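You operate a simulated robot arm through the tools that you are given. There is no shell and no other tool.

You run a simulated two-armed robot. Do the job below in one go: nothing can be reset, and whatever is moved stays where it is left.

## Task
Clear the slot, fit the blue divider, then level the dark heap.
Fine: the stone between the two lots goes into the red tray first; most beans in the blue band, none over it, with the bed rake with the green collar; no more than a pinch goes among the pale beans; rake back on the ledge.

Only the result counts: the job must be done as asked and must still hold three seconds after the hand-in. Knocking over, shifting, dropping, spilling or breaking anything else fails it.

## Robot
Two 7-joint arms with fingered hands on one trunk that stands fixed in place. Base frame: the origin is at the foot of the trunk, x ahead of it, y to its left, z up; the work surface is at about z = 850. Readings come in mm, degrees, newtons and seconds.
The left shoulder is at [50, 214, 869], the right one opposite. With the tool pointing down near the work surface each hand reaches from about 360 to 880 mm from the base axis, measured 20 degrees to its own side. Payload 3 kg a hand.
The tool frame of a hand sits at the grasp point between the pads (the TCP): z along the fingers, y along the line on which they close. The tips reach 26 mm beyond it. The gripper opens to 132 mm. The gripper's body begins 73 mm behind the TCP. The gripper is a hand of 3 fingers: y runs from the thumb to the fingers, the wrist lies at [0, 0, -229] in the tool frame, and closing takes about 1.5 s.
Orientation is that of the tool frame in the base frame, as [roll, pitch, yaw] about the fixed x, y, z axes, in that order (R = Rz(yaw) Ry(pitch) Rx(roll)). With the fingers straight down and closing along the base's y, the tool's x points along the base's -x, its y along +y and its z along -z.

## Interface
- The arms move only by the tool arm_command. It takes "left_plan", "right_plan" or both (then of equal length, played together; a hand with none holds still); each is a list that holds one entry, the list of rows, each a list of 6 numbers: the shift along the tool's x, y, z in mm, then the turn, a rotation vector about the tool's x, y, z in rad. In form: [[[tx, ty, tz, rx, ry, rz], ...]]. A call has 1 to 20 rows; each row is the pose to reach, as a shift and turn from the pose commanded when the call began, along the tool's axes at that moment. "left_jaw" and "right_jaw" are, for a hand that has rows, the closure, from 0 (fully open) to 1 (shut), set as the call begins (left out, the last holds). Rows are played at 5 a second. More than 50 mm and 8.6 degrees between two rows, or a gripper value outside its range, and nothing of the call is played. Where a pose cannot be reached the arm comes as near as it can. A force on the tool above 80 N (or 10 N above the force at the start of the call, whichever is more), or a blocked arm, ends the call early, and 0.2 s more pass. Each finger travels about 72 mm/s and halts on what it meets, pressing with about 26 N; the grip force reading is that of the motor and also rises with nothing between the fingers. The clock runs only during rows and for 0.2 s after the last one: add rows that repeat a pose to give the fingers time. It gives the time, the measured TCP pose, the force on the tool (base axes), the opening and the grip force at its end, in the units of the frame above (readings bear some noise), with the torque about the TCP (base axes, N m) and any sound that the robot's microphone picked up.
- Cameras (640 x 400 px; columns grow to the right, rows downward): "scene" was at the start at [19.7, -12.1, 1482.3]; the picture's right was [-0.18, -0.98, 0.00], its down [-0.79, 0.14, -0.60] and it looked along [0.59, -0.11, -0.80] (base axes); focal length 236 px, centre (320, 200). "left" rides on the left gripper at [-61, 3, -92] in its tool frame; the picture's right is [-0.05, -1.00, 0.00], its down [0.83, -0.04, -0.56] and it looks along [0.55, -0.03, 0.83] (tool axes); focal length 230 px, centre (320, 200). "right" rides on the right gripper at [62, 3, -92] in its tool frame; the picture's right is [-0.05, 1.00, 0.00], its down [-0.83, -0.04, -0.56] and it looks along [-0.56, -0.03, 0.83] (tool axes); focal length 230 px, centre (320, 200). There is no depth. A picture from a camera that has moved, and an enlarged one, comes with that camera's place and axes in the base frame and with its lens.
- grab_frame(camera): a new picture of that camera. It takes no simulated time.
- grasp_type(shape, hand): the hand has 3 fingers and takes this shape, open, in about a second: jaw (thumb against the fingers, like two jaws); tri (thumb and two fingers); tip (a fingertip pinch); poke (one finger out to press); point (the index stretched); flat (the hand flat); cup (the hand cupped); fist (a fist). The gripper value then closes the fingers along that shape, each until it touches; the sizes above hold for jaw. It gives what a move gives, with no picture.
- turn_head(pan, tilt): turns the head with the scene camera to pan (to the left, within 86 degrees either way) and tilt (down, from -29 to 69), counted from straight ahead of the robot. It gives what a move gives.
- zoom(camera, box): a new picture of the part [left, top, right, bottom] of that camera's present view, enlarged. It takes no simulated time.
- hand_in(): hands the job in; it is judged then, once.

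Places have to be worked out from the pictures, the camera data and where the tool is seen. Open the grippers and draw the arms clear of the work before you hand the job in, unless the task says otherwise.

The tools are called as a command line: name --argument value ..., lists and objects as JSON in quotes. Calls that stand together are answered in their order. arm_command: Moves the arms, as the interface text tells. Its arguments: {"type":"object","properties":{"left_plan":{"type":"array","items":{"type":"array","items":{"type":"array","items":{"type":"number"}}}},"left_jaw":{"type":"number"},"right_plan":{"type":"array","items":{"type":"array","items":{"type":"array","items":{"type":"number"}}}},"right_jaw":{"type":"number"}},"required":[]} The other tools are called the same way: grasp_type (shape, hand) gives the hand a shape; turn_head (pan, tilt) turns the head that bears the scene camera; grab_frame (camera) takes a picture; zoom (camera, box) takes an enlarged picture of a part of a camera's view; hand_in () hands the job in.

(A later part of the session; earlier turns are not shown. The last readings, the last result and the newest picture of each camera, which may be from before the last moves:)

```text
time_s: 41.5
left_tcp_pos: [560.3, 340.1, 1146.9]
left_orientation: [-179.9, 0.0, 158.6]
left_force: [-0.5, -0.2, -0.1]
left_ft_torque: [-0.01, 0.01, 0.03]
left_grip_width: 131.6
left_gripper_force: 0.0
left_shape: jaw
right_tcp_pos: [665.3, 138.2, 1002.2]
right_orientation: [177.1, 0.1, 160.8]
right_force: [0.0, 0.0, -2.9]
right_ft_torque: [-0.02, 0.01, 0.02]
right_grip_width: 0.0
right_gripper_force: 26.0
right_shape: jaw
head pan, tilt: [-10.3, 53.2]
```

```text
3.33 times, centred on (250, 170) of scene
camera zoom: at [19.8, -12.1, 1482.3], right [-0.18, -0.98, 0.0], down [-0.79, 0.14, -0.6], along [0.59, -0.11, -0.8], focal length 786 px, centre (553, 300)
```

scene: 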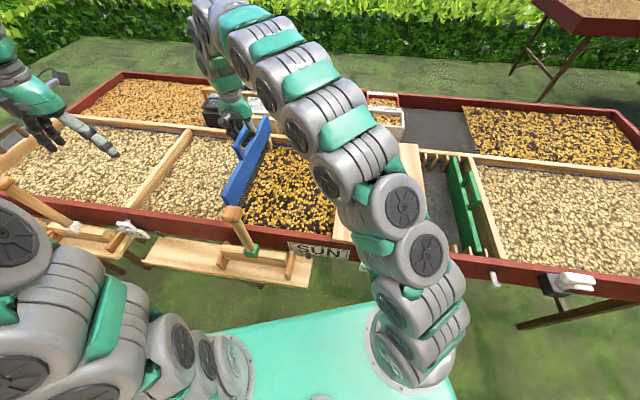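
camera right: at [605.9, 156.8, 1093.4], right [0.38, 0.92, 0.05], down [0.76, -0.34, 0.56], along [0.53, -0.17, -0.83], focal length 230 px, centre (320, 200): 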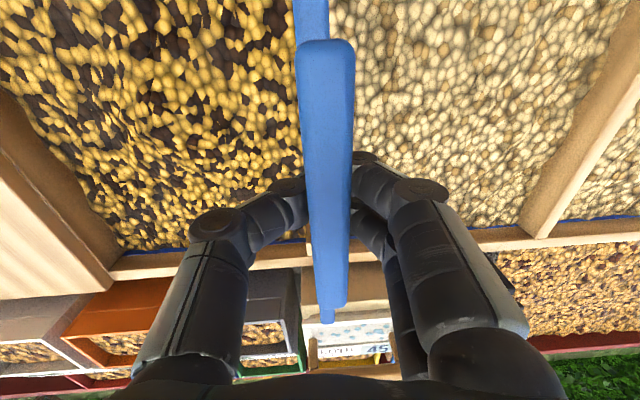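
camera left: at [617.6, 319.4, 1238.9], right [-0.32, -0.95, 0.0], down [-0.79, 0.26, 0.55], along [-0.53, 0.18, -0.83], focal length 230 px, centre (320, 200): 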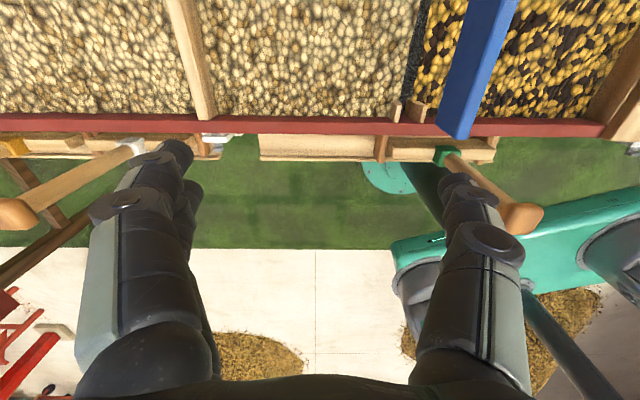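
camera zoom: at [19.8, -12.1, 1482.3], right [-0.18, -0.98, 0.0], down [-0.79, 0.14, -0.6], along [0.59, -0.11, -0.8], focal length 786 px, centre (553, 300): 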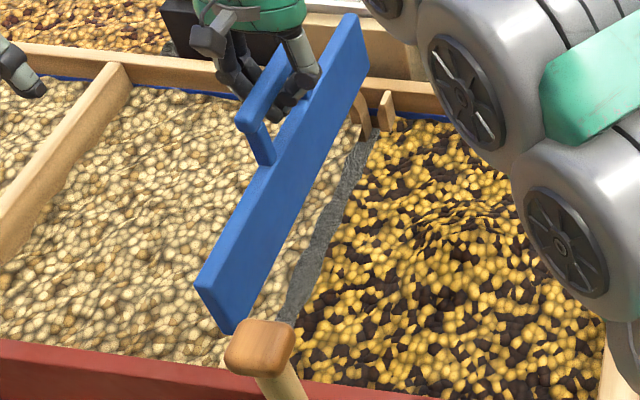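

The plate is nearly over the slot and almost upright. I add a last 0.9° of roll and 0.4 mm, then descend to just above the guides for another check.

arm_command --right_plan '[[[0, 0.4, 0, -0.015, 0, 0], [0, 0.4, 10, -0.015, 0, 0], [0, 0.4, 20, -0.015, 0, 0], [0, 0.4, 30, -0.015, 0, 0], [0, 0.4, 35, -0.015, 0, 0], [0, 0.4, 35, -0.015, 0, 0]]]' --right_jaw 1.0

zoom --camera "right" --box '[270, 210, 390, 330]'

zoom --camera "left" --box '[370, 0, 530, 150]'

zoom --camera "scene" --box '[190, 110, 310, 230]'

zoom --camera "scene" --box '[255, 120, 305, 160]'

```text
time_s: 42.9
left_tcp_pos: [560.0, 339.8, 1147.6]
left_orientation: [180.0, 0.0, 158.7]
left_force: [0.1, 0.3, 0.4]
left_ft_torque: [0.0, 0.0, -0.01]
left_grip_width: 131.8
left_gripper_force: 0.0
left_shape: jaw
right_tcp_pos: [667.1, 140.0, 966.7]
right_orientation: [176.1, 0.2, 160.7]
right_force: [1.0, 0.6, -2.7]
right_ft_torque: [-0.03, 0.01, 0.0]
right_grip_width: 0.0
right_gripper_force: 26.3
right_shape: jaw
head pan, tilt: [-10.3, 53.2]
```

```text
3.33 times, centred on (330, 270) of right
camera zoom: at [606.3, 157.5, 1058.3], right [0.38, 0.92, 0.07], down [0.76, -0.35, 0.55], along [0.53, -0.16, -0.83], focal length 767 px, centre (287, -33)
```

zoom: 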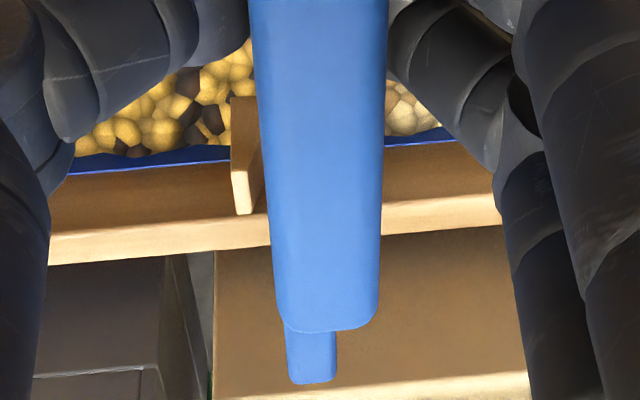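

```text
2.67 times, centred on (450, 75) of left
camera zoom: at [617.6, 319.7, 1239.0], right [-0.32, -0.95, 0.0], down [-0.79, 0.26, 0.55], along [-0.53, 0.18, -0.83], focal length 614 px, centre (-27, 533)
```

zoom: 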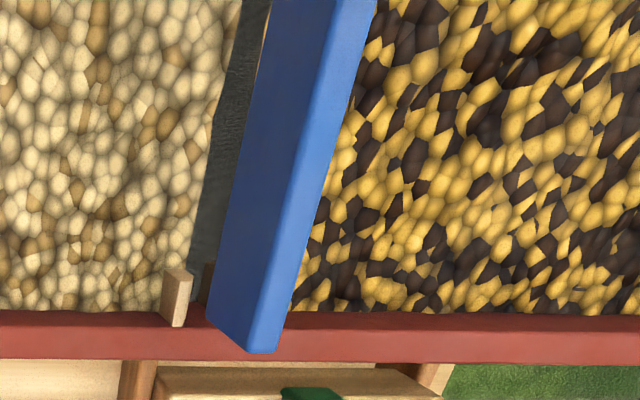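

```text
3.33 times, centred on (250, 170) of scene
camera zoom: at [19.8, -12.1, 1482.3], right [-0.18, -0.98, 0.0], down [-0.79, 0.14, -0.6], along [0.59, -0.11, -0.8], focal length 786 px, centre (553, 300)
```

zoom: 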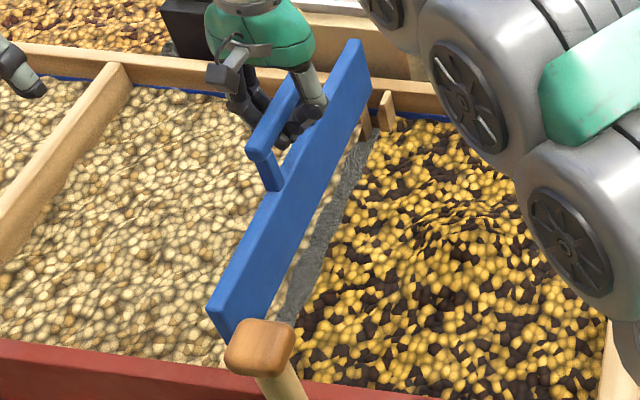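

```text
10.00 times, centred on (280, 140) of scene
camera zoom: at [19.8, -12.1, 1482.3], right [-0.18, -0.98, 0.0], down [-0.79, 0.14, -0.6], along [0.59, -0.11, -0.8], focal length 2360 px, centre (720, 800)
```

zoom: 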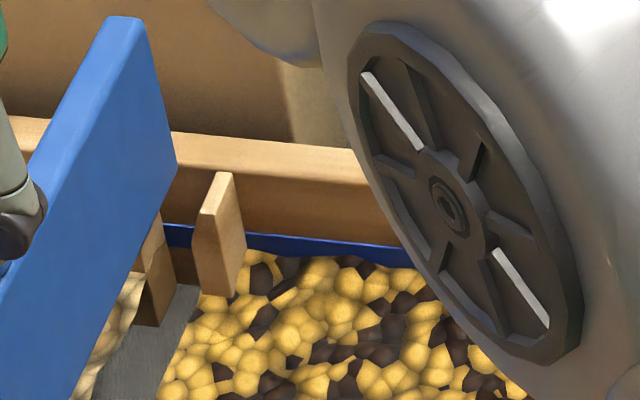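

Descending along the rolled tool axis drifted the plate about 2–3 mm toward the pale side. I shift back 3 mm and go truly vertical from here, entering the flared guides while watching side forces.

arm_command --right_plan '[[[0, -3, 0, 0, 0, 0], [0, -3.7, 10, 0, 0, 0], [0, -4.4, 20, 0, 0, 0], [0, -4.7, 25, 0, 0, 0], [0, -5.0, 30, 0, 0, 0], [0, -5.0, 30, 0, 0, 0]]]' --right_jaw 1.0

zoom --camera "right" --box '[270, 210, 390, 330]'

zoom --camera "left" --box '[370, 0, 530, 150]'

zoom --camera "scene" --box '[255, 120, 305, 160]'

```text
time_s: 44.3
left_tcp_pos: [559.1, 339.1, 1147.5]
left_orientation: [180.0, 0.0, 158.7]
left_force: [0.5, 0.8, 0.2]
left_ft_torque: [0.06, -0.02, 0.03]
left_grip_width: 131.9
left_gripper_force: 0.1
left_shape: jaw
right_tcp_pos: [664.8, 136.8, 936.2]
right_orientation: [176.1, 0.2, 160.7]
right_force: [-0.1, -0.6, -2.3]
right_ft_torque: [0.01, -0.02, 0.03]
right_grip_width: 0.2
right_gripper_force: 25.8
right_shape: jaw
head pan, tilt: [-10.3, 53.2]
```

```text
3.33 times, centred on (330, 270) of right
camera zoom: at [605.2, 154.8, 1027.8], right [0.38, 0.92, 0.07], down [0.76, -0.35, 0.55], along [0.53, -0.16, -0.83], focal length 767 px, centre (287, -33)
```

zoom: 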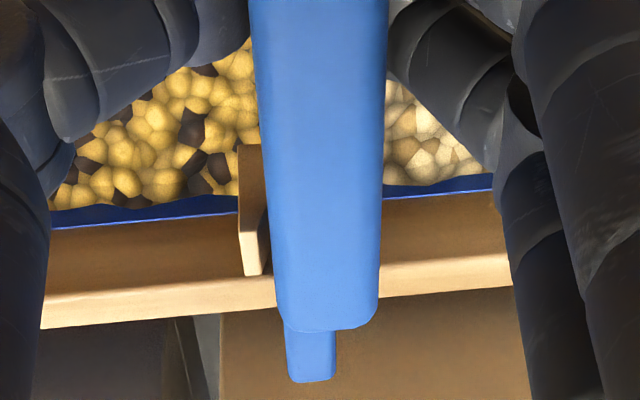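

```text
2.67 times, centred on (450, 75) of left
camera zoom: at [617.6, 319.7, 1239.0], right [-0.32, -0.95, 0.0], down [-0.79, 0.26, 0.55], along [-0.53, 0.18, -0.83], focal length 614 px, centre (-27, 533)
```

zoom: 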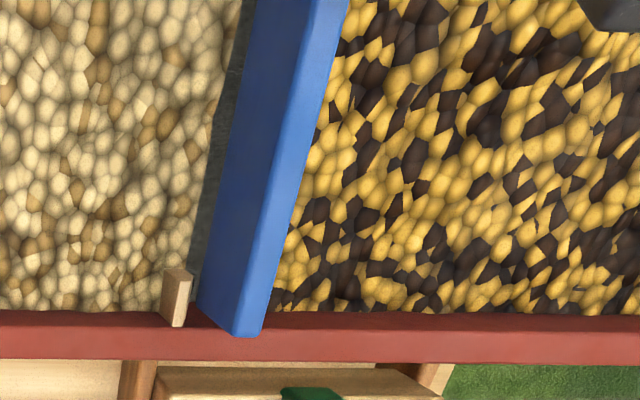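

```text
10.00 times, centred on (280, 140) of scene
camera zoom: at [19.7, -12.1, 1482.3], right [-0.18, -0.98, 0.0], down [-0.79, 0.14, -0.6], along [0.59, -0.11, -0.8], focal length 2360 px, centre (720, 800)
```

zoom: 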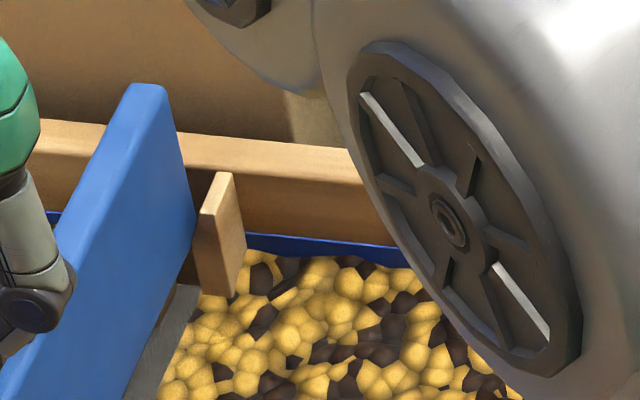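

The plate is entering the flared guides with no side force. I continue straight down 15 mm in small steps.

arm_command --right_plan '[[[0, -0.3, 5, 0, 0, 0], [0, -0.7, 10, 0, 0, 0], [0, -1.0, 15, 0, 0, 0], [0, -1.0, 15, 0, 0, 0]]]' --right_jaw 1.0

zoom --camera "left" --box '[400, 60, 500, 150]'

zoom --camera "scene" --box '[255, 120, 305, 160]'

zoom --camera "scene" --box '[200, 120, 300, 220]'

```text
time_s: 45.3
left_tcp_pos: [558.1, 339.6, 1148.2]
left_orientation: [179.9, 0.1, 158.6]
left_force: [-0.3, 0.3, 0.0]
left_ft_torque: [0.01, 0.03, 0.01]
left_grip_width: 131.9
left_gripper_force: 0.1
left_shape: jaw
right_tcp_pos: [664.6, 137.0, 920.4]
right_orientation: [176.3, 0.2, 160.7]
right_force: [-0.4, -0.1, -2.7]
right_ft_torque: [-0.01, 0.0, -0.03]
right_grip_width: 0.1
right_gripper_force: 26.2
right_shape: jaw
head pan, tilt: [-10.3, 53.2]
```

```text
4.44 times, centred on (450, 105) of left
camera zoom: at [617.6, 319.7, 1239.0], right [-0.32, -0.95, 0.0], down [-0.79, 0.26, 0.55], along [-0.53, 0.18, -0.83], focal length 1022 px, centre (-258, 622)
```

zoom: 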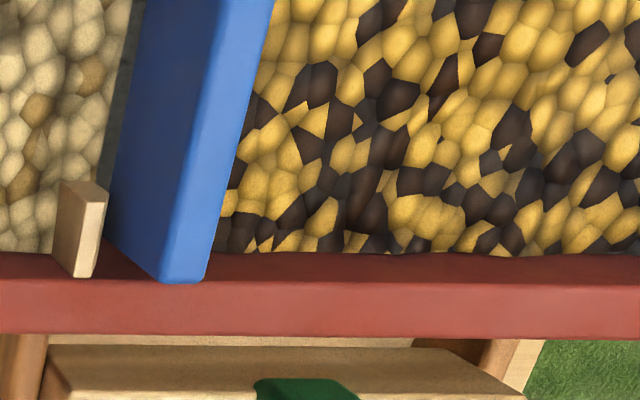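

```text
10.00 times, centred on (280, 140) of scene
camera zoom: at [19.8, -12.1, 1482.3], right [-0.18, -0.98, 0.0], down [-0.79, 0.14, -0.6], along [0.59, -0.11, -0.8], focal length 2360 px, centre (720, 800)
```

zoom: 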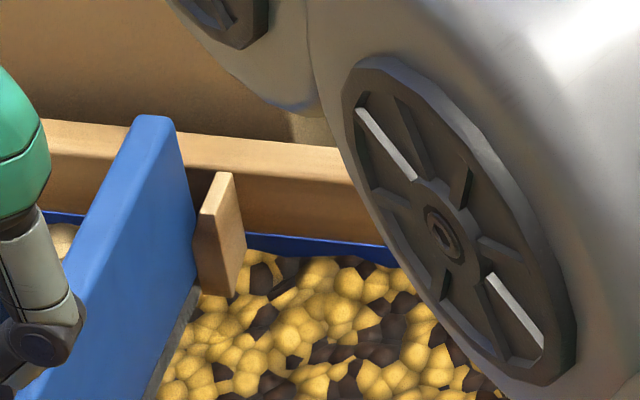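

```text
4.00 times, centred on (250, 170) of scene
camera zoom: at [19.8, -12.1, 1482.3], right [-0.18, -0.98, 0.0], down [-0.79, 0.14, -0.6], along [0.59, -0.11, -0.8], focal length 944 px, centre (600, 320)
```

zoom: 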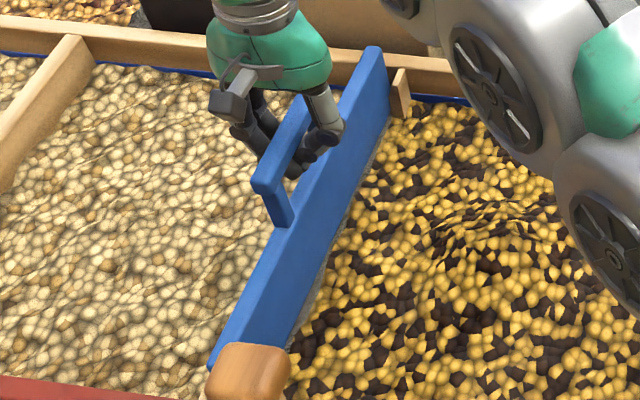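

The plate is between both guide pairs with no side force. I lower the remaining 28 mm gently to the floor.

arm_command --right_plan '[[[0, -0.35, 5, 0, 0, 0], [0, -0.7, 10, 0, 0, 0], [0, -1.0, 15, 0, 0, 0], [0, -1.3, 19, 0, 0, 0], [0, -1.5, 22, 0, 0, 0], [0, -1.7, 25, 0, 0, 0], [0, -1.8, 27, 0, 0, 0], [0, -1.9, 28, 0, 0, 0]]]' --right_jaw 1.0

zoom --camera "left" --box '[400, 60, 500, 150]'

zoom --camera "scene" --box '[200, 120, 300, 220]'

zoom --camera "right" --box '[270, 210, 390, 330]'

```text
time_s: 47.1
left_tcp_pos: [559.8, 339.2, 1147.7]
left_orientation: [180.0, 0.0, 158.6]
left_force: [-0.4, -0.1, -0.2]
left_ft_torque: [0.05, 0.06, 0.01]
left_grip_width: 131.9
left_gripper_force: 0.0
left_shape: jaw
right_tcp_pos: [664.1, 136.9, 893.8]
right_orientation: [176.2, 0.1, 160.8]
right_force: [-0.5, -0.4, -3.2]
right_ft_torque: [-0.03, 0.0, 0.0]
right_grip_width: 0.0
right_gripper_force: 26.2
right_shape: jaw
head pan, tilt: [-10.3, 53.2]
```

```text
4.44 times, centred on (450, 105) of left
camera zoom: at [617.6, 319.7, 1238.9], right [-0.32, -0.95, 0.0], down [-0.79, 0.26, 0.56], along [-0.53, 0.18, -0.83], focal length 1022 px, centre (-258, 622)
```

zoom: 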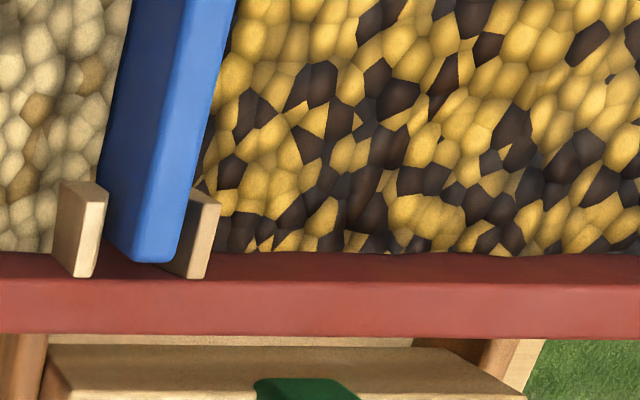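

```text
4.00 times, centred on (250, 170) of scene
camera zoom: at [19.7, -12.1, 1482.3], right [-0.18, -0.98, 0.0], down [-0.79, 0.14, -0.6], along [0.59, -0.11, -0.8], focal length 944 px, centre (600, 320)
```

zoom: 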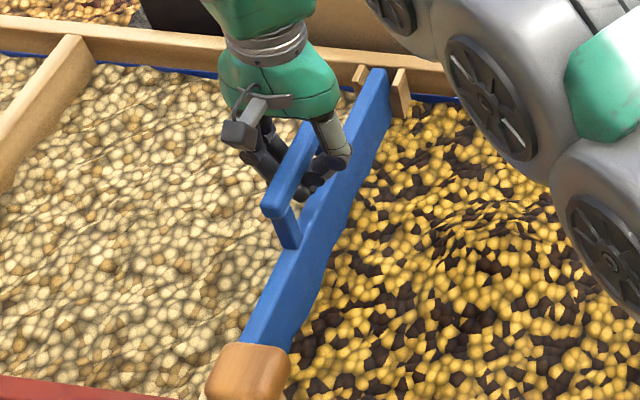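

```text
3.33 times, centred on (330, 270) of right
camera zoom: at [605.3, 155.0, 984.7], right [0.38, 0.92, 0.07], down [0.76, -0.35, 0.55], along [0.53, -0.16, -0.83], focal length 767 px, centre (287, -33)
```

zoom: 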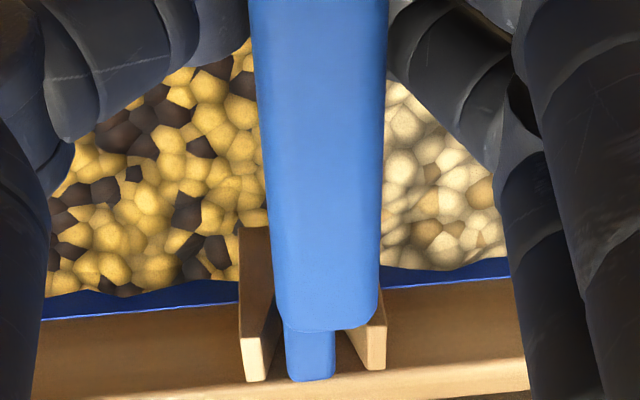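

The plate stands neatly between both guide pairs but is still hanging. I lower further in 1 mm steps until it rests.

arm_command --right_plan '[[[0, -0.1, 1.5, 0, 0, 0], [0, -0.2, 3, 0, 0, 0], [0, -0.3, 4, 0, 0, 0], [0, -0.35, 5, 0, 0, 0], [0, -0.4, 6, 0, 0, 0], [0, -0.4, 6, 0, 0, 0]]]' --right_jaw 1.0

zoom --camera "right" --box '[270, 210, 390, 330]'

```text
time_s: 48.5
left_tcp_pos: [558.7, 338.6, 1147.9]
left_orientation: [180.0, 0.0, 158.6]
left_force: [-0.2, 0.3, -0.2]
left_ft_torque: [-0.04, 0.01, 0.0]
left_grip_width: 131.7
left_gripper_force: 0.0
left_shape: jaw
right_tcp_pos: [665.5, 136.1, 887.3]
right_orientation: [176.3, 0.2, 160.8]
right_force: [-1.0, -1.0, 1.3]
right_ft_torque: [0.0, 0.01, 0.0]
right_grip_width: 0.0
right_gripper_force: 25.9
right_shape: jaw
head pan, tilt: [-10.3, 53.2]
```

```text
3.33 times, centred on (330, 270) of right
camera zoom: at [605.3, 154.6, 979.1], right [0.38, 0.92, 0.07], down [0.76, -0.35, 0.55], along [0.53, -0.16, -0.83], focal length 767 px, centre (287, -33)
```

zoom: 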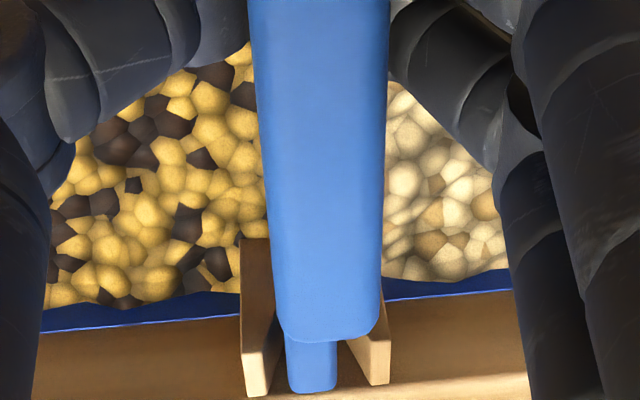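

The weight is off the hand, so the plate rests on the slot floor. I open the fingers partway and check it stands still.

arm_command --right_plan '[[[0, 0, 0, 0, 0, 0], [0, 0, 0, 0, 0, 0], [0, 0, 0, 0, 0, 0], [0, 0, 0, 0, 0, 0], [0, 0, 0, 0, 0, 0], [0, 0, 0, 0, 0, 0]]]' --right_jaw 0.5

grab_frame --camera "right"

zoom --camera "scene" --box '[200, 120, 300, 220]'

zoom --camera "left" --box '[400, 0, 500, 150]'

```text
time_s: 49.9
left_tcp_pos: [560.6, 339.0, 1147.7]
left_orientation: [-180.0, 0.0, 158.6]
left_force: [-0.9, -0.3, -1.3]
left_ft_torque: [-0.04, -0.02, 0.01]
left_grip_width: 132.0
left_gripper_force: 0.1
left_shape: jaw
right_tcp_pos: [663.9, 137.5, 887.3]
right_orientation: [176.1, 0.1, 160.7]
right_force: [-0.5, 0.1, 0.6]
right_ft_torque: [0.03, 0.01, 0.02]
right_grip_width: 65.6
right_gripper_force: 0.1
right_shape: jaw
head pan, tilt: [-10.3, 53.2]
```

```text
taken
camera right: at [605.2, 154.7, 979.0], right [0.38, 0.92, 0.07], down [0.76, -0.35, 0.55], along [0.53, -0.16, -0.83], focal length 230 px, centre (320, 200)
```

right: 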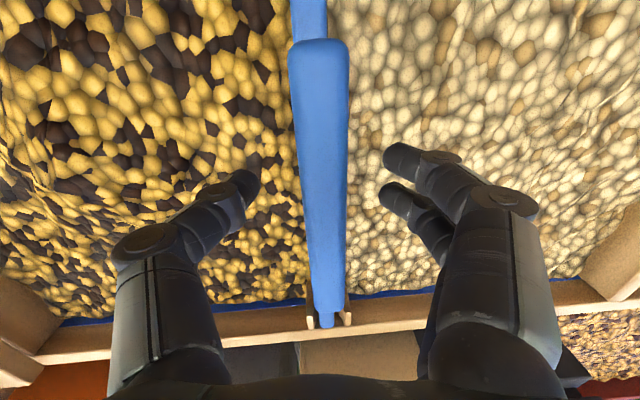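

```text
4.00 times, centred on (250, 170) of scene
camera zoom: at [19.7, -12.1, 1482.3], right [-0.18, -0.98, 0.0], down [-0.79, 0.14, -0.6], along [0.59, -0.11, -0.8], focal length 944 px, centre (600, 320)
```

zoom: 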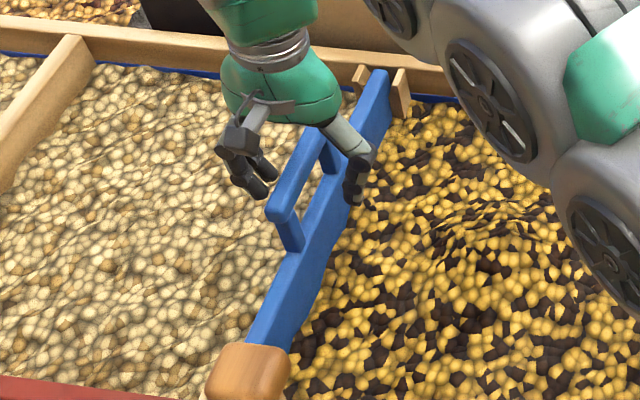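

```text
2.67 times, centred on (450, 75) of left
camera zoom: at [617.5, 319.6, 1239.0], right [-0.32, -0.95, 0.0], down [-0.79, 0.26, 0.56], along [-0.53, 0.18, -0.83], focal length 614 px, centre (-27, 533)
```

zoom: 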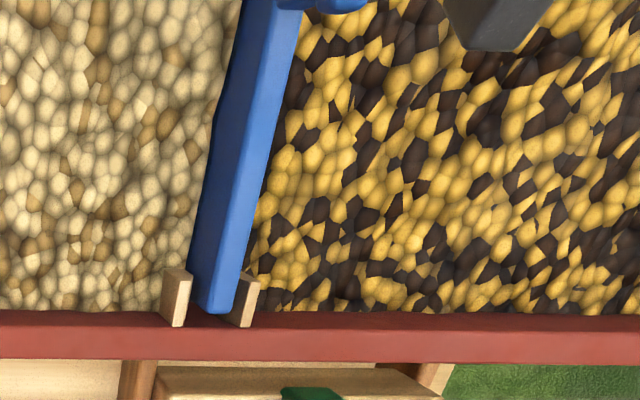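

The divider stands seated between both guide pairs. I lift the right hand clear vertically and level it out.

arm_command --right_plan '[[[0, 1.4, -20, 0, 0, 0], [0, 3.4, -50, 0, 0, 0], [0, 6, -90, 0, 0, 0], [0, 8.5, -125, 0.03, 0, 0], [0, 10, -150, 0.065, 0, 0], [0, 10, -150, 0.065, 0, 0]]]' --right_jaw 0.5

grab_frame --camera "right"

grab_frame --camera "scene"

```text
time_s: 51.3
left_tcp_pos: [560.1, 339.2, 1148.0]
left_orientation: [-179.9, 0.0, 158.6]
left_force: [0.5, 0.2, 0.1]
left_ft_torque: [-0.01, 0.01, 0.03]
left_grip_width: 131.9
left_gripper_force: 0.0
left_shape: jaw
right_tcp_pos: [664.4, 135.9, 1037.5]
right_orientation: [180.0, 0.2, 160.7]
right_force: [-0.7, 0.1, 0.5]
right_ft_torque: [0.04, -0.03, 0.01]
right_grip_width: 65.8
right_gripper_force: 0.0
right_shape: jaw
head pan, tilt: [-10.3, 53.2]
```

```text
taken
camera right: at [606.7, 159.5, 1128.7], right [0.38, 0.93, 0.0], down [0.77, -0.31, 0.56], along [0.52, -0.21, -0.83], focal length 230 px, centre (320, 200)
```

right: 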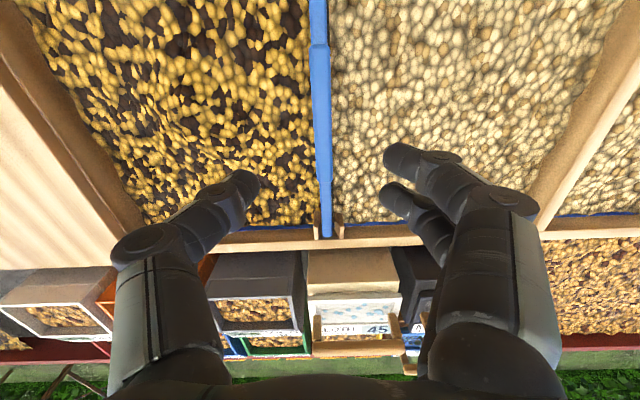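

```text
taken
```

scene: 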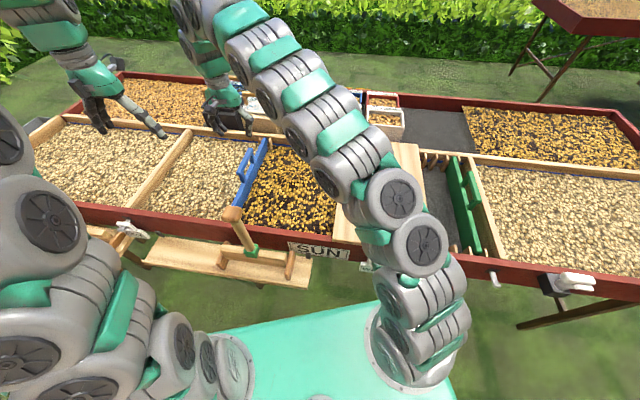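

The divider stays in place. I draw the right arm away to the right, high above the tray, and look at the dark heap on the way.

arm_command --right_plan '[[[0, -30, -10, 0, 0, 0], [0, -70, -20, 0, 0, 0], [0, -110, -30, 0, 0, 0], [0, -150, -40, 0, 0, 0], [0, -190, -50, 0, 0, 0], [0, -190, -50, 0, 0, 0]]]' --right_jaw 0.5

grab_frame --camera "right"

arm_command --right_plan '[[[10, -40, 0, 0, 0, 0], [30, -80, 0, 0, 0, 0], [50, -120, 0, 0, 0, 0], [70, -160, 0, 0, 0, 0], [90, -200, 0, 0, 0, 0], [110, -240, 0, 0, 0, 0], [130, -280, 0, 0, 0, 0], [150, -320, 0, 0, 0, 0], [170, -360, 0, 0, 0, 0], [190, -400, 0, 0, 0, 0], [200, -430, 0, 0, 0, 0], [200, -430, 0, 0, 0, 0]]]'

grab_frame --camera "scene"

zoom --camera "scene" --box '[235, 135, 355, 240]'

```text
time_s: 52.7
left_tcp_pos: [559.6, 338.9, 1147.4]
left_orientation: [179.9, 0.0, 158.7]
left_force: [0.6, -0.1, 0.5]
left_ft_torque: [0.0, -0.02, -0.03]
left_grip_width: 132.0
left_gripper_force: 0.0
left_shape: jaw
right_tcp_pos: [600.9, -42.7, 1087.3]
right_orientation: [-180.0, 0.2, 160.8]
right_force: [-0.5, 0.6, 0.1]
right_ft_torque: [0.03, 0.0, 0.0]
right_grip_width: 65.8
right_gripper_force: 0.0
right_shape: jaw
head pan, tilt: [-10.3, 53.2]
```

```text
taken
camera right: at [543.6, -19.2, 1179.0], right [0.38, 0.93, 0.0], down [0.77, -0.31, 0.56], along [0.52, -0.21, -0.83], focal length 230 px, centre (320, 200)
```

right: 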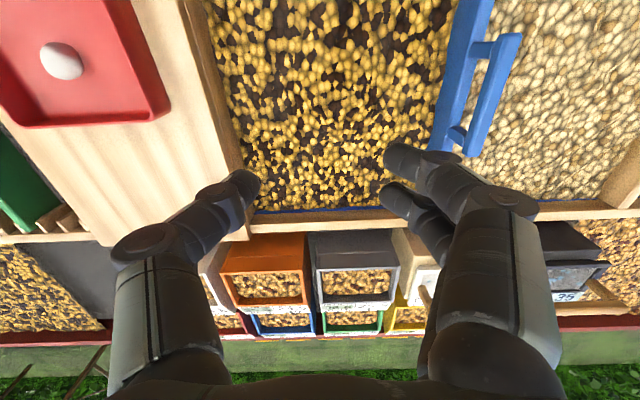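

```text
time_s: 55.3
left_tcp_pos: [559.7, 340.4, 1147.1]
left_orientation: [180.0, 0.0, 158.6]
left_force: [-0.7, 1.0, 0.1]
left_ft_torque: [-0.01, -0.01, 0.0]
left_grip_width: 131.9
left_gripper_force: 0.0
left_shape: jaw
right_tcp_pos: [271.4, -381.8, 1085.9]
right_orientation: [180.0, 0.2, 160.8]
right_force: [0.3, -0.8, -0.1]
right_ft_torque: [-0.01, 0.01, -0.01]
right_grip_width: 65.8
right_gripper_force: 0.0
right_shape: jaw
head pan, tilt: [-10.3, 53.2]
```

```text
taken
```

scene: 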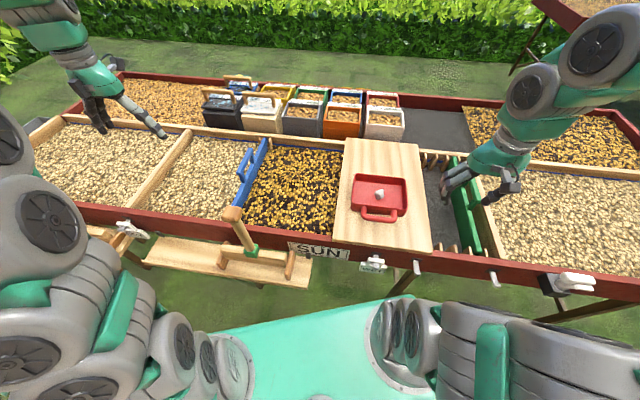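

```text
3.81 times, centred on (295, 188) of scene
camera zoom: at [19.7, -12.1, 1482.3], right [-0.18, -0.98, 0.0], down [-0.79, 0.14, -0.6], along [0.59, -0.11, -0.8], focal length 899 px, centre (415, 248)
```

zoom: 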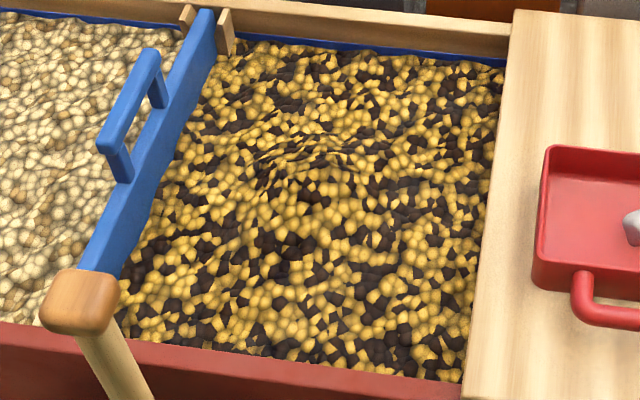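

The divider holds, the stone is in the tray, and the dark heap peaks near (628,-18). Next the left hand goes high over the rake handle, which I place at about (367,138) with its knob at z≈1007.

arm_command --left_plan '[[[13, -32, 0, 0, 0, 0], [26, -64, 0, 0, 0, 0], [40, -96, 0, 0, 0, 0], [53, -128, 0, 0, 0, 0], [66, -160, 0, 0, 0, 0], [80, -192, 0, 0, 0, 0], [93, -225, 0, 0, 0, 0], [106, -258, 0, 0, 0, 0], [106, -258, 0, 0, 0, 0]]]'

grab_frame --camera "left"

grab_frame --camera "scene"

```text
time_s: 57.3
left_tcp_pos: [366.7, 136.9, 1147.5]
left_orientation: [180.0, 0.1, 158.6]
left_force: [0.4, -0.6, -0.4]
left_ft_torque: [0.0, -0.02, 0.04]
left_grip_width: 131.8
left_gripper_force: 0.1
left_shape: jaw
right_tcp_pos: [270.6, -381.3, 1086.5]
right_orientation: [180.0, 0.2, 160.8]
right_force: [-0.3, 1.0, 0.5]
right_ft_torque: [-0.05, 0.03, -0.01]
right_grip_width: 65.9
right_gripper_force: 0.1
right_shape: jaw
head pan, tilt: [-10.3, 53.2]
```

```text
taken
camera left: at [425.3, 117.8, 1238.4], right [-0.32, -0.95, 0.0], down [-0.79, 0.26, 0.55], along [-0.53, 0.18, -0.83], focal length 230 px, centre (320, 200)
```

left: 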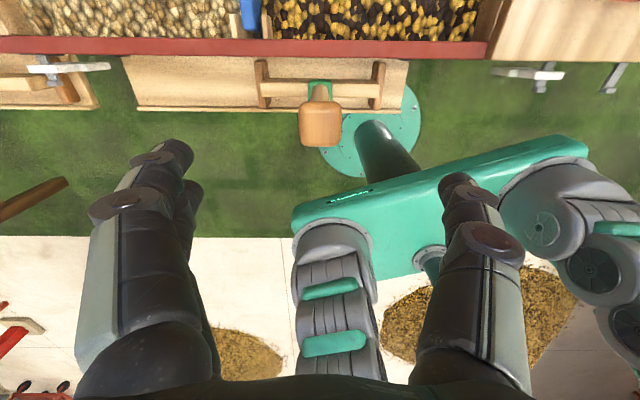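

```text
taken
```

scene: 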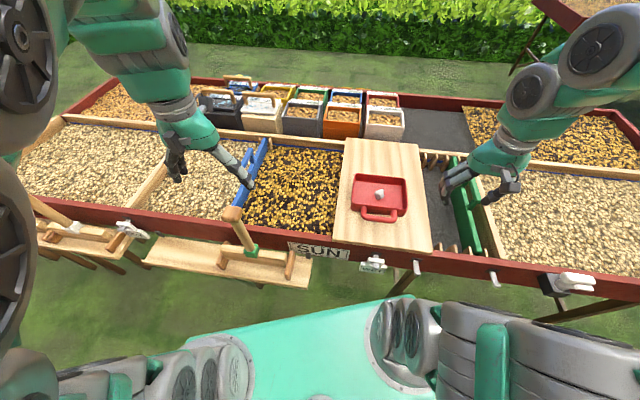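

The knob sits almost exactly below the TCP. I zoom to measure the handle, collar, blade and pegs.

zoom --camera "left" --box '[240, 40, 400, 160]'

zoom --camera "left" --box '[280, 70, 360, 150]'

zoom --camera "scene" --box '[200, 190, 320, 300]'

```text
3.33 times, centred on (320, 100) of left
camera zoom: at [425.3, 117.8, 1238.4], right [-0.32, -0.95, 0.0], down [-0.79, 0.26, 0.55], along [-0.53, 0.18, -0.83], focal length 767 px, centre (320, 533)
```

zoom: 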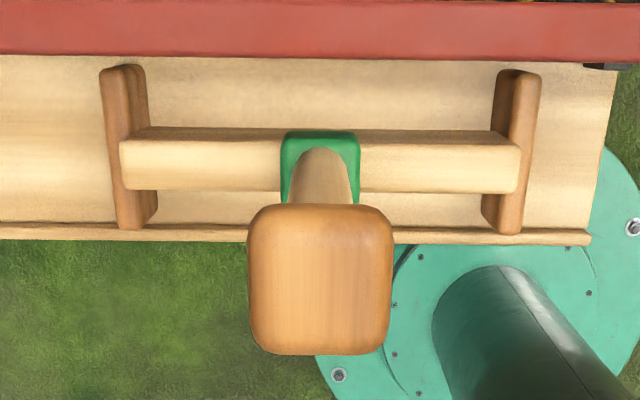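

```text
5.00 times, centred on (320, 110) of left
camera zoom: at [425.3, 117.8, 1238.4], right [-0.32, -0.95, 0.0], down [-0.79, 0.26, 0.55], along [-0.53, 0.18, -0.83], focal length 1150 px, centre (320, 650)
```

zoom: 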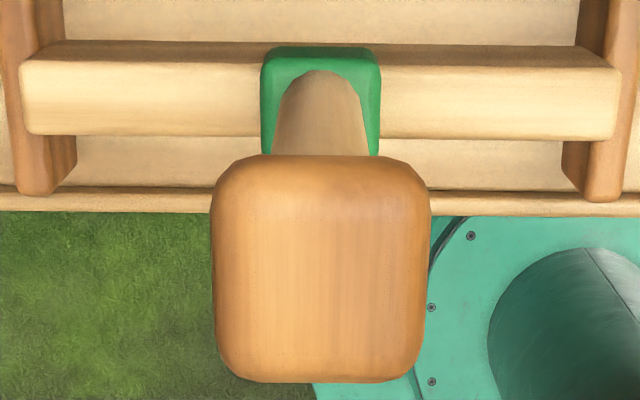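

```text
3.64 times, centred on (260, 245) of scene
camera zoom: at [19.7, -12.1, 1482.3], right [-0.18, -0.98, 0.0], down [-0.79, 0.14, -0.6], along [0.59, -0.11, -0.8], focal length 858 px, centre (538, 36)
```

zoom: 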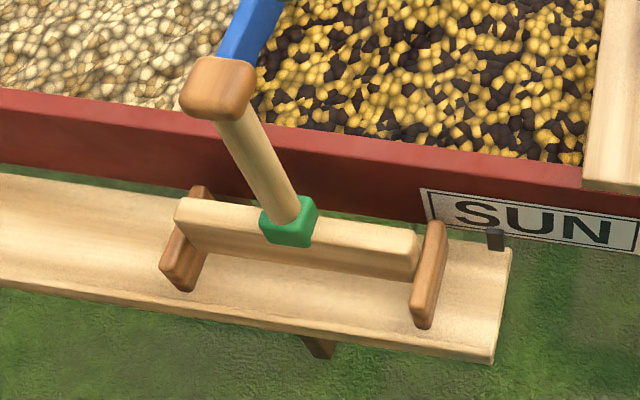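

The handle stands at about (366,137), ~22 mm thick, with a ~42 mm knob topped at z≈1019; the blade rests in two cradle pegs. Since raking pushes along the box's depth, I turn the left hand a quarter turn so it closes in that direction, still above the knob.

arm_command --left_plan '[[[0, 0, 0, 0, 0, 0.14], [0, 0, 0, 0, 0, 0.28], [0, 0, 0, 0, 0, 0.42], [0, 0, 0, 0, 0, 0.56], [0, 0, 0, 0, 0, 0.7], [0, 0, 0, 0, 0, 0.84], [0, 0, 0, 0, 0, 0.98], [0, 0, 0, 0, 0, 1.12], [0, 0, 0, 0, 0, 1.26], [0, 0, 0, 0, 0, 1.4], [2, 0, 0, 0, 0, 1.529], [2, 0, 0, 0, 0, 1.529]]]' --left_jaw 0.2

grab_frame --camera "left"

grab_frame --camera "scene"

```text
time_s: 59.9
left_tcp_pos: [364.0, 136.8, 1147.8]
left_orientation: [179.9, 0.0, 70.9]
left_force: [1.1, 0.2, 0.0]
left_ft_torque: [-0.01, 0.0, 0.0]
left_grip_width: 105.7
left_gripper_force: 0.0
left_shape: jaw
right_tcp_pos: [271.1, -381.6, 1086.2]
right_orientation: [-179.9, 0.2, 160.8]
right_force: [0.6, 0.0, -0.1]
right_ft_torque: [-0.02, -0.02, -0.03]
right_grip_width: 65.9
right_gripper_force: 0.0
right_shape: jaw
head pan, tilt: [-10.3, 53.2]
```

```text
taken
camera left: at [347.2, 79.0, 1238.6], right [-0.96, 0.28, 0.0], down [0.23, 0.8, 0.56], along [0.15, 0.53, -0.83], focal length 230 px, centre (320, 200)
```

left: 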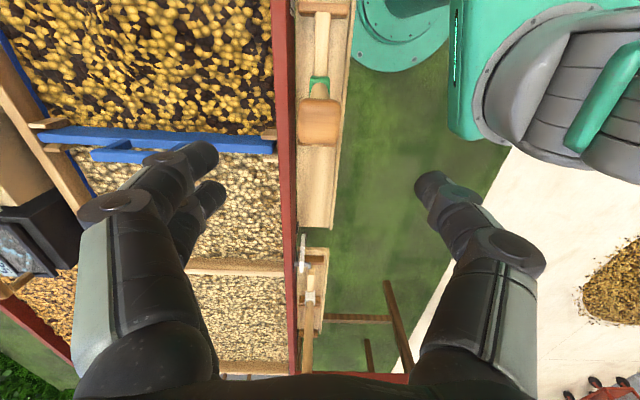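

```text
taken
```

scene: 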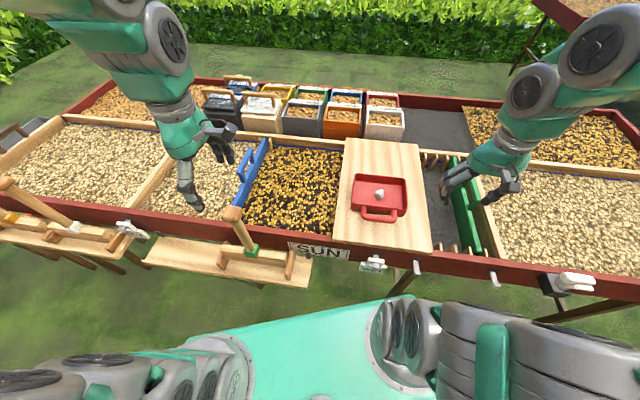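

The turned pose is reached and the knob is still plumb below. I zoom to check the remaining offset from this new direction.

zoom --camera "left" --box '[280, 60, 360, 160]'

```text
4.00 times, centred on (320, 110) of left
camera zoom: at [347.2, 79.0, 1238.6], right [-0.96, 0.28, 0.0], down [0.23, 0.8, 0.56], along [0.15, 0.53, -0.83], focal length 920 px, centre (320, 560)
```

zoom: 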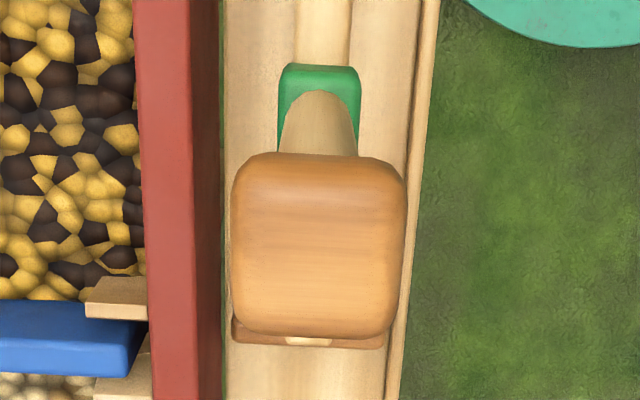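

Knob and collar both line up under the TCP. I lower the hand around the handle until the knob is just below the palm.

arm_command --left_plan '[[[0, 0, 30, 0, 0, 0], [0, 0, 60, 0, 0, 0], [0, 0, 90, 0, 0, 0], [0, 0, 120, 0, 0, 0], [0, 0, 145, 0, 0, 0], [0, 0, 165, 0, 0, 0], [0, 0, 180, 0, 0, 0], [0, 0, 186, 0, 0, 0], [0, 0, 186, 0, 0, 0]]]' --left_jaw 0.35

grab_frame --camera "left"

zoom --camera "scene" --box '[180, 120, 320, 300]'

```text
time_s: 61.9
left_tcp_pos: [365.1, 138.4, 961.6]
left_orientation: [-180.0, 0.0, 70.9]
left_force: [0.2, 0.5, -0.8]
left_ft_torque: [-0.02, -0.02, 0.03]
left_grip_width: 86.1
left_gripper_force: 0.0
left_shape: jaw
right_tcp_pos: [271.0, -381.8, 1086.6]
right_orientation: [180.0, 0.1, 160.8]
right_force: [0.1, 0.3, 0.3]
right_ft_torque: [-0.01, 0.03, 0.03]
right_grip_width: 65.8
right_gripper_force: 0.0
right_shape: jaw
head pan, tilt: [-10.3, 53.2]
```

```text
taken
camera left: at [347.3, 79.2, 1052.9], right [-0.96, 0.28, 0.0], down [0.23, 0.8, 0.56], along [0.15, 0.53, -0.83], focal length 230 px, centre (320, 200)
```

left: 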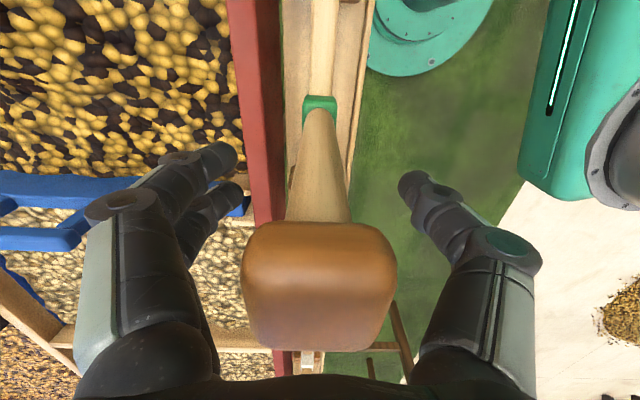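

```text
2.22 times, centred on (250, 210) of scene
camera zoom: at [19.7, -12.1, 1482.3], right [-0.18, -0.98, 0.0], down [-0.79, 0.14, -0.6], along [0.59, -0.11, -0.8], focal length 524 px, centre (476, 178)
```

zoom: 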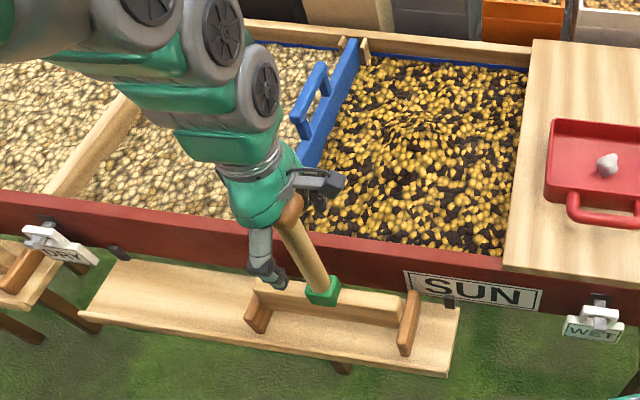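

The handle stands between thumb and fingers with the knob under the palm. I lower 8 mm more and close the hand.

arm_command --left_plan '[[[0, 0, 4, 0, 0, 0], [0, 0, 8, 0, 0, 0], [0, 0, 8, 0, 0, 0]]]' --left_jaw 0.35

arm_command --left_plan '[[[0, 0, 0, 0, 0, 0], [0, 0, 0, 0, 0, 0], [0, 0, 0, 0, 0, 0], [0, 0, 0, 0, 0, 0], [0, 0, 0, 0, 0, 0], [0, 0, 0, 0, 0, 0], [0, 0, 0, 0, 0, 0], [0, 0, 0, 0, 0, 0]]]' --left_jaw 1.0

grab_frame --camera "left"

zoom --camera "scene" --box '[180, 120, 320, 300]'

```text
time_s: 62.7
left_tcp_pos: [363.3, 138.2, 953.0]
left_orientation: [-180.0, 0.0, 71.0]
left_force: [-0.4, -0.4, 0.7]
left_ft_torque: [-0.01, 0.02, 0.0]
left_grip_width: 86.0
left_gripper_force: 0.1
left_shape: jaw
right_tcp_pos: [271.4, -382.6, 1086.8]
right_orientation: [180.0, 0.2, 160.7]
right_force: [-1.1, -0.7, 0.8]
right_ft_torque: [-0.01, 0.01, 0.02]
right_grip_width: 65.9
right_gripper_force: 0.1
right_shape: jaw
head pan, tilt: [-10.3, 53.2]
```

```text
time_s: 64.5
left_tcp_pos: [365.2, 138.1, 953.9]
left_orientation: [180.0, 0.0, 71.1]
left_force: [0.5, -0.4, -0.7]
left_ft_torque: [0.0, 0.0, 0.01]
left_grip_width: 18.7
left_gripper_force: 25.8
left_shape: jaw
right_tcp_pos: [271.5, -383.2, 1086.1]
right_orientation: [-179.9, 0.2, 160.8]
right_force: [-0.1, 0.0, 0.2]
right_ft_torque: [0.0, -0.01, 0.0]
right_grip_width: 65.8
right_gripper_force: 0.1
right_shape: jaw
head pan, tilt: [-10.3, 53.2]
```

```text
taken
camera left: at [347.3, 79.1, 1044.6], right [-0.96, 0.28, 0.0], down [0.23, 0.8, 0.56], along [0.15, 0.53, -0.83], focal length 230 px, centre (320, 200)
```

left: 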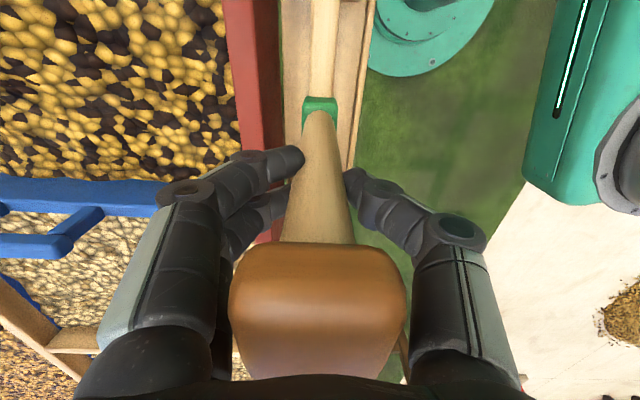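

```text
2.22 times, centred on (250, 210) of scene
camera zoom: at [19.7, -12.1, 1482.3], right [-0.18, -0.98, 0.0], down [-0.79, 0.14, -0.6], along [0.59, -0.11, -0.8], focal length 524 px, centre (476, 178)
```

zoom: 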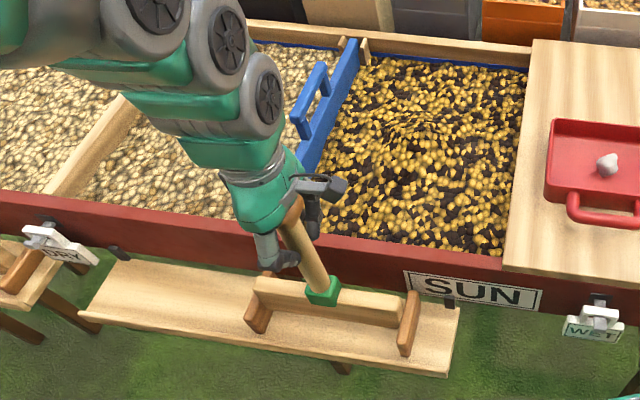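

The handle is held at 18.7 mm with 26 N. I lift straight up 40 mm and check the rake follows level.

arm_command --left_plan '[[[0, 0, -5, 0, 0, 0], [0, 0, -12, 0, 0, 0], [0, 0, -20, 0, 0, 0], [0, 0, -30, 0, 0, 0], [0, 0, -40, 0, 0, 0], [0, 0, -40, 0, 0, 0]]]' --left_jaw 1.0

grab_frame --camera "left"

zoom --camera "scene" --box '[180, 120, 320, 300]'

```text
time_s: 65.9
left_tcp_pos: [364.5, 138.7, 992.7]
left_orientation: [-180.0, 0.0, 71.0]
left_force: [0.2, -0.3, -2.8]
left_ft_torque: [0.01, -0.03, 0.01]
left_grip_width: 18.7
left_gripper_force: 26.3
left_shape: jaw
right_tcp_pos: [270.8, -380.7, 1086.9]
right_orientation: [-180.0, 0.2, 160.7]
right_force: [0.7, -1.0, 0.3]
right_ft_torque: [0.03, -0.01, 0.01]
right_grip_width: 65.5
right_gripper_force: 0.1
right_shape: jaw
head pan, tilt: [-10.3, 53.2]
```

```text
taken
camera left: at [347.2, 79.4, 1084.9], right [-0.96, 0.28, 0.0], down [0.23, 0.8, 0.56], along [0.15, 0.53, -0.83], focal length 230 px, centre (320, 200)
```

left: 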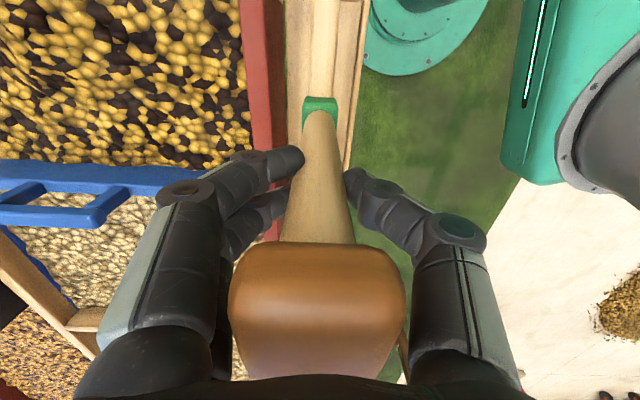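

```text
2.22 times, centred on (250, 210) of scene
camera zoom: at [19.7, -12.1, 1482.3], right [-0.18, -0.98, 0.0], down [-0.79, 0.14, -0.6], along [0.59, -0.11, -0.8], focal length 524 px, centre (476, 178)
```

zoom: 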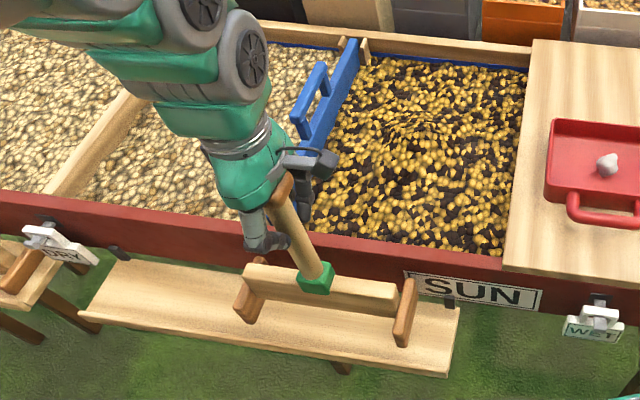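

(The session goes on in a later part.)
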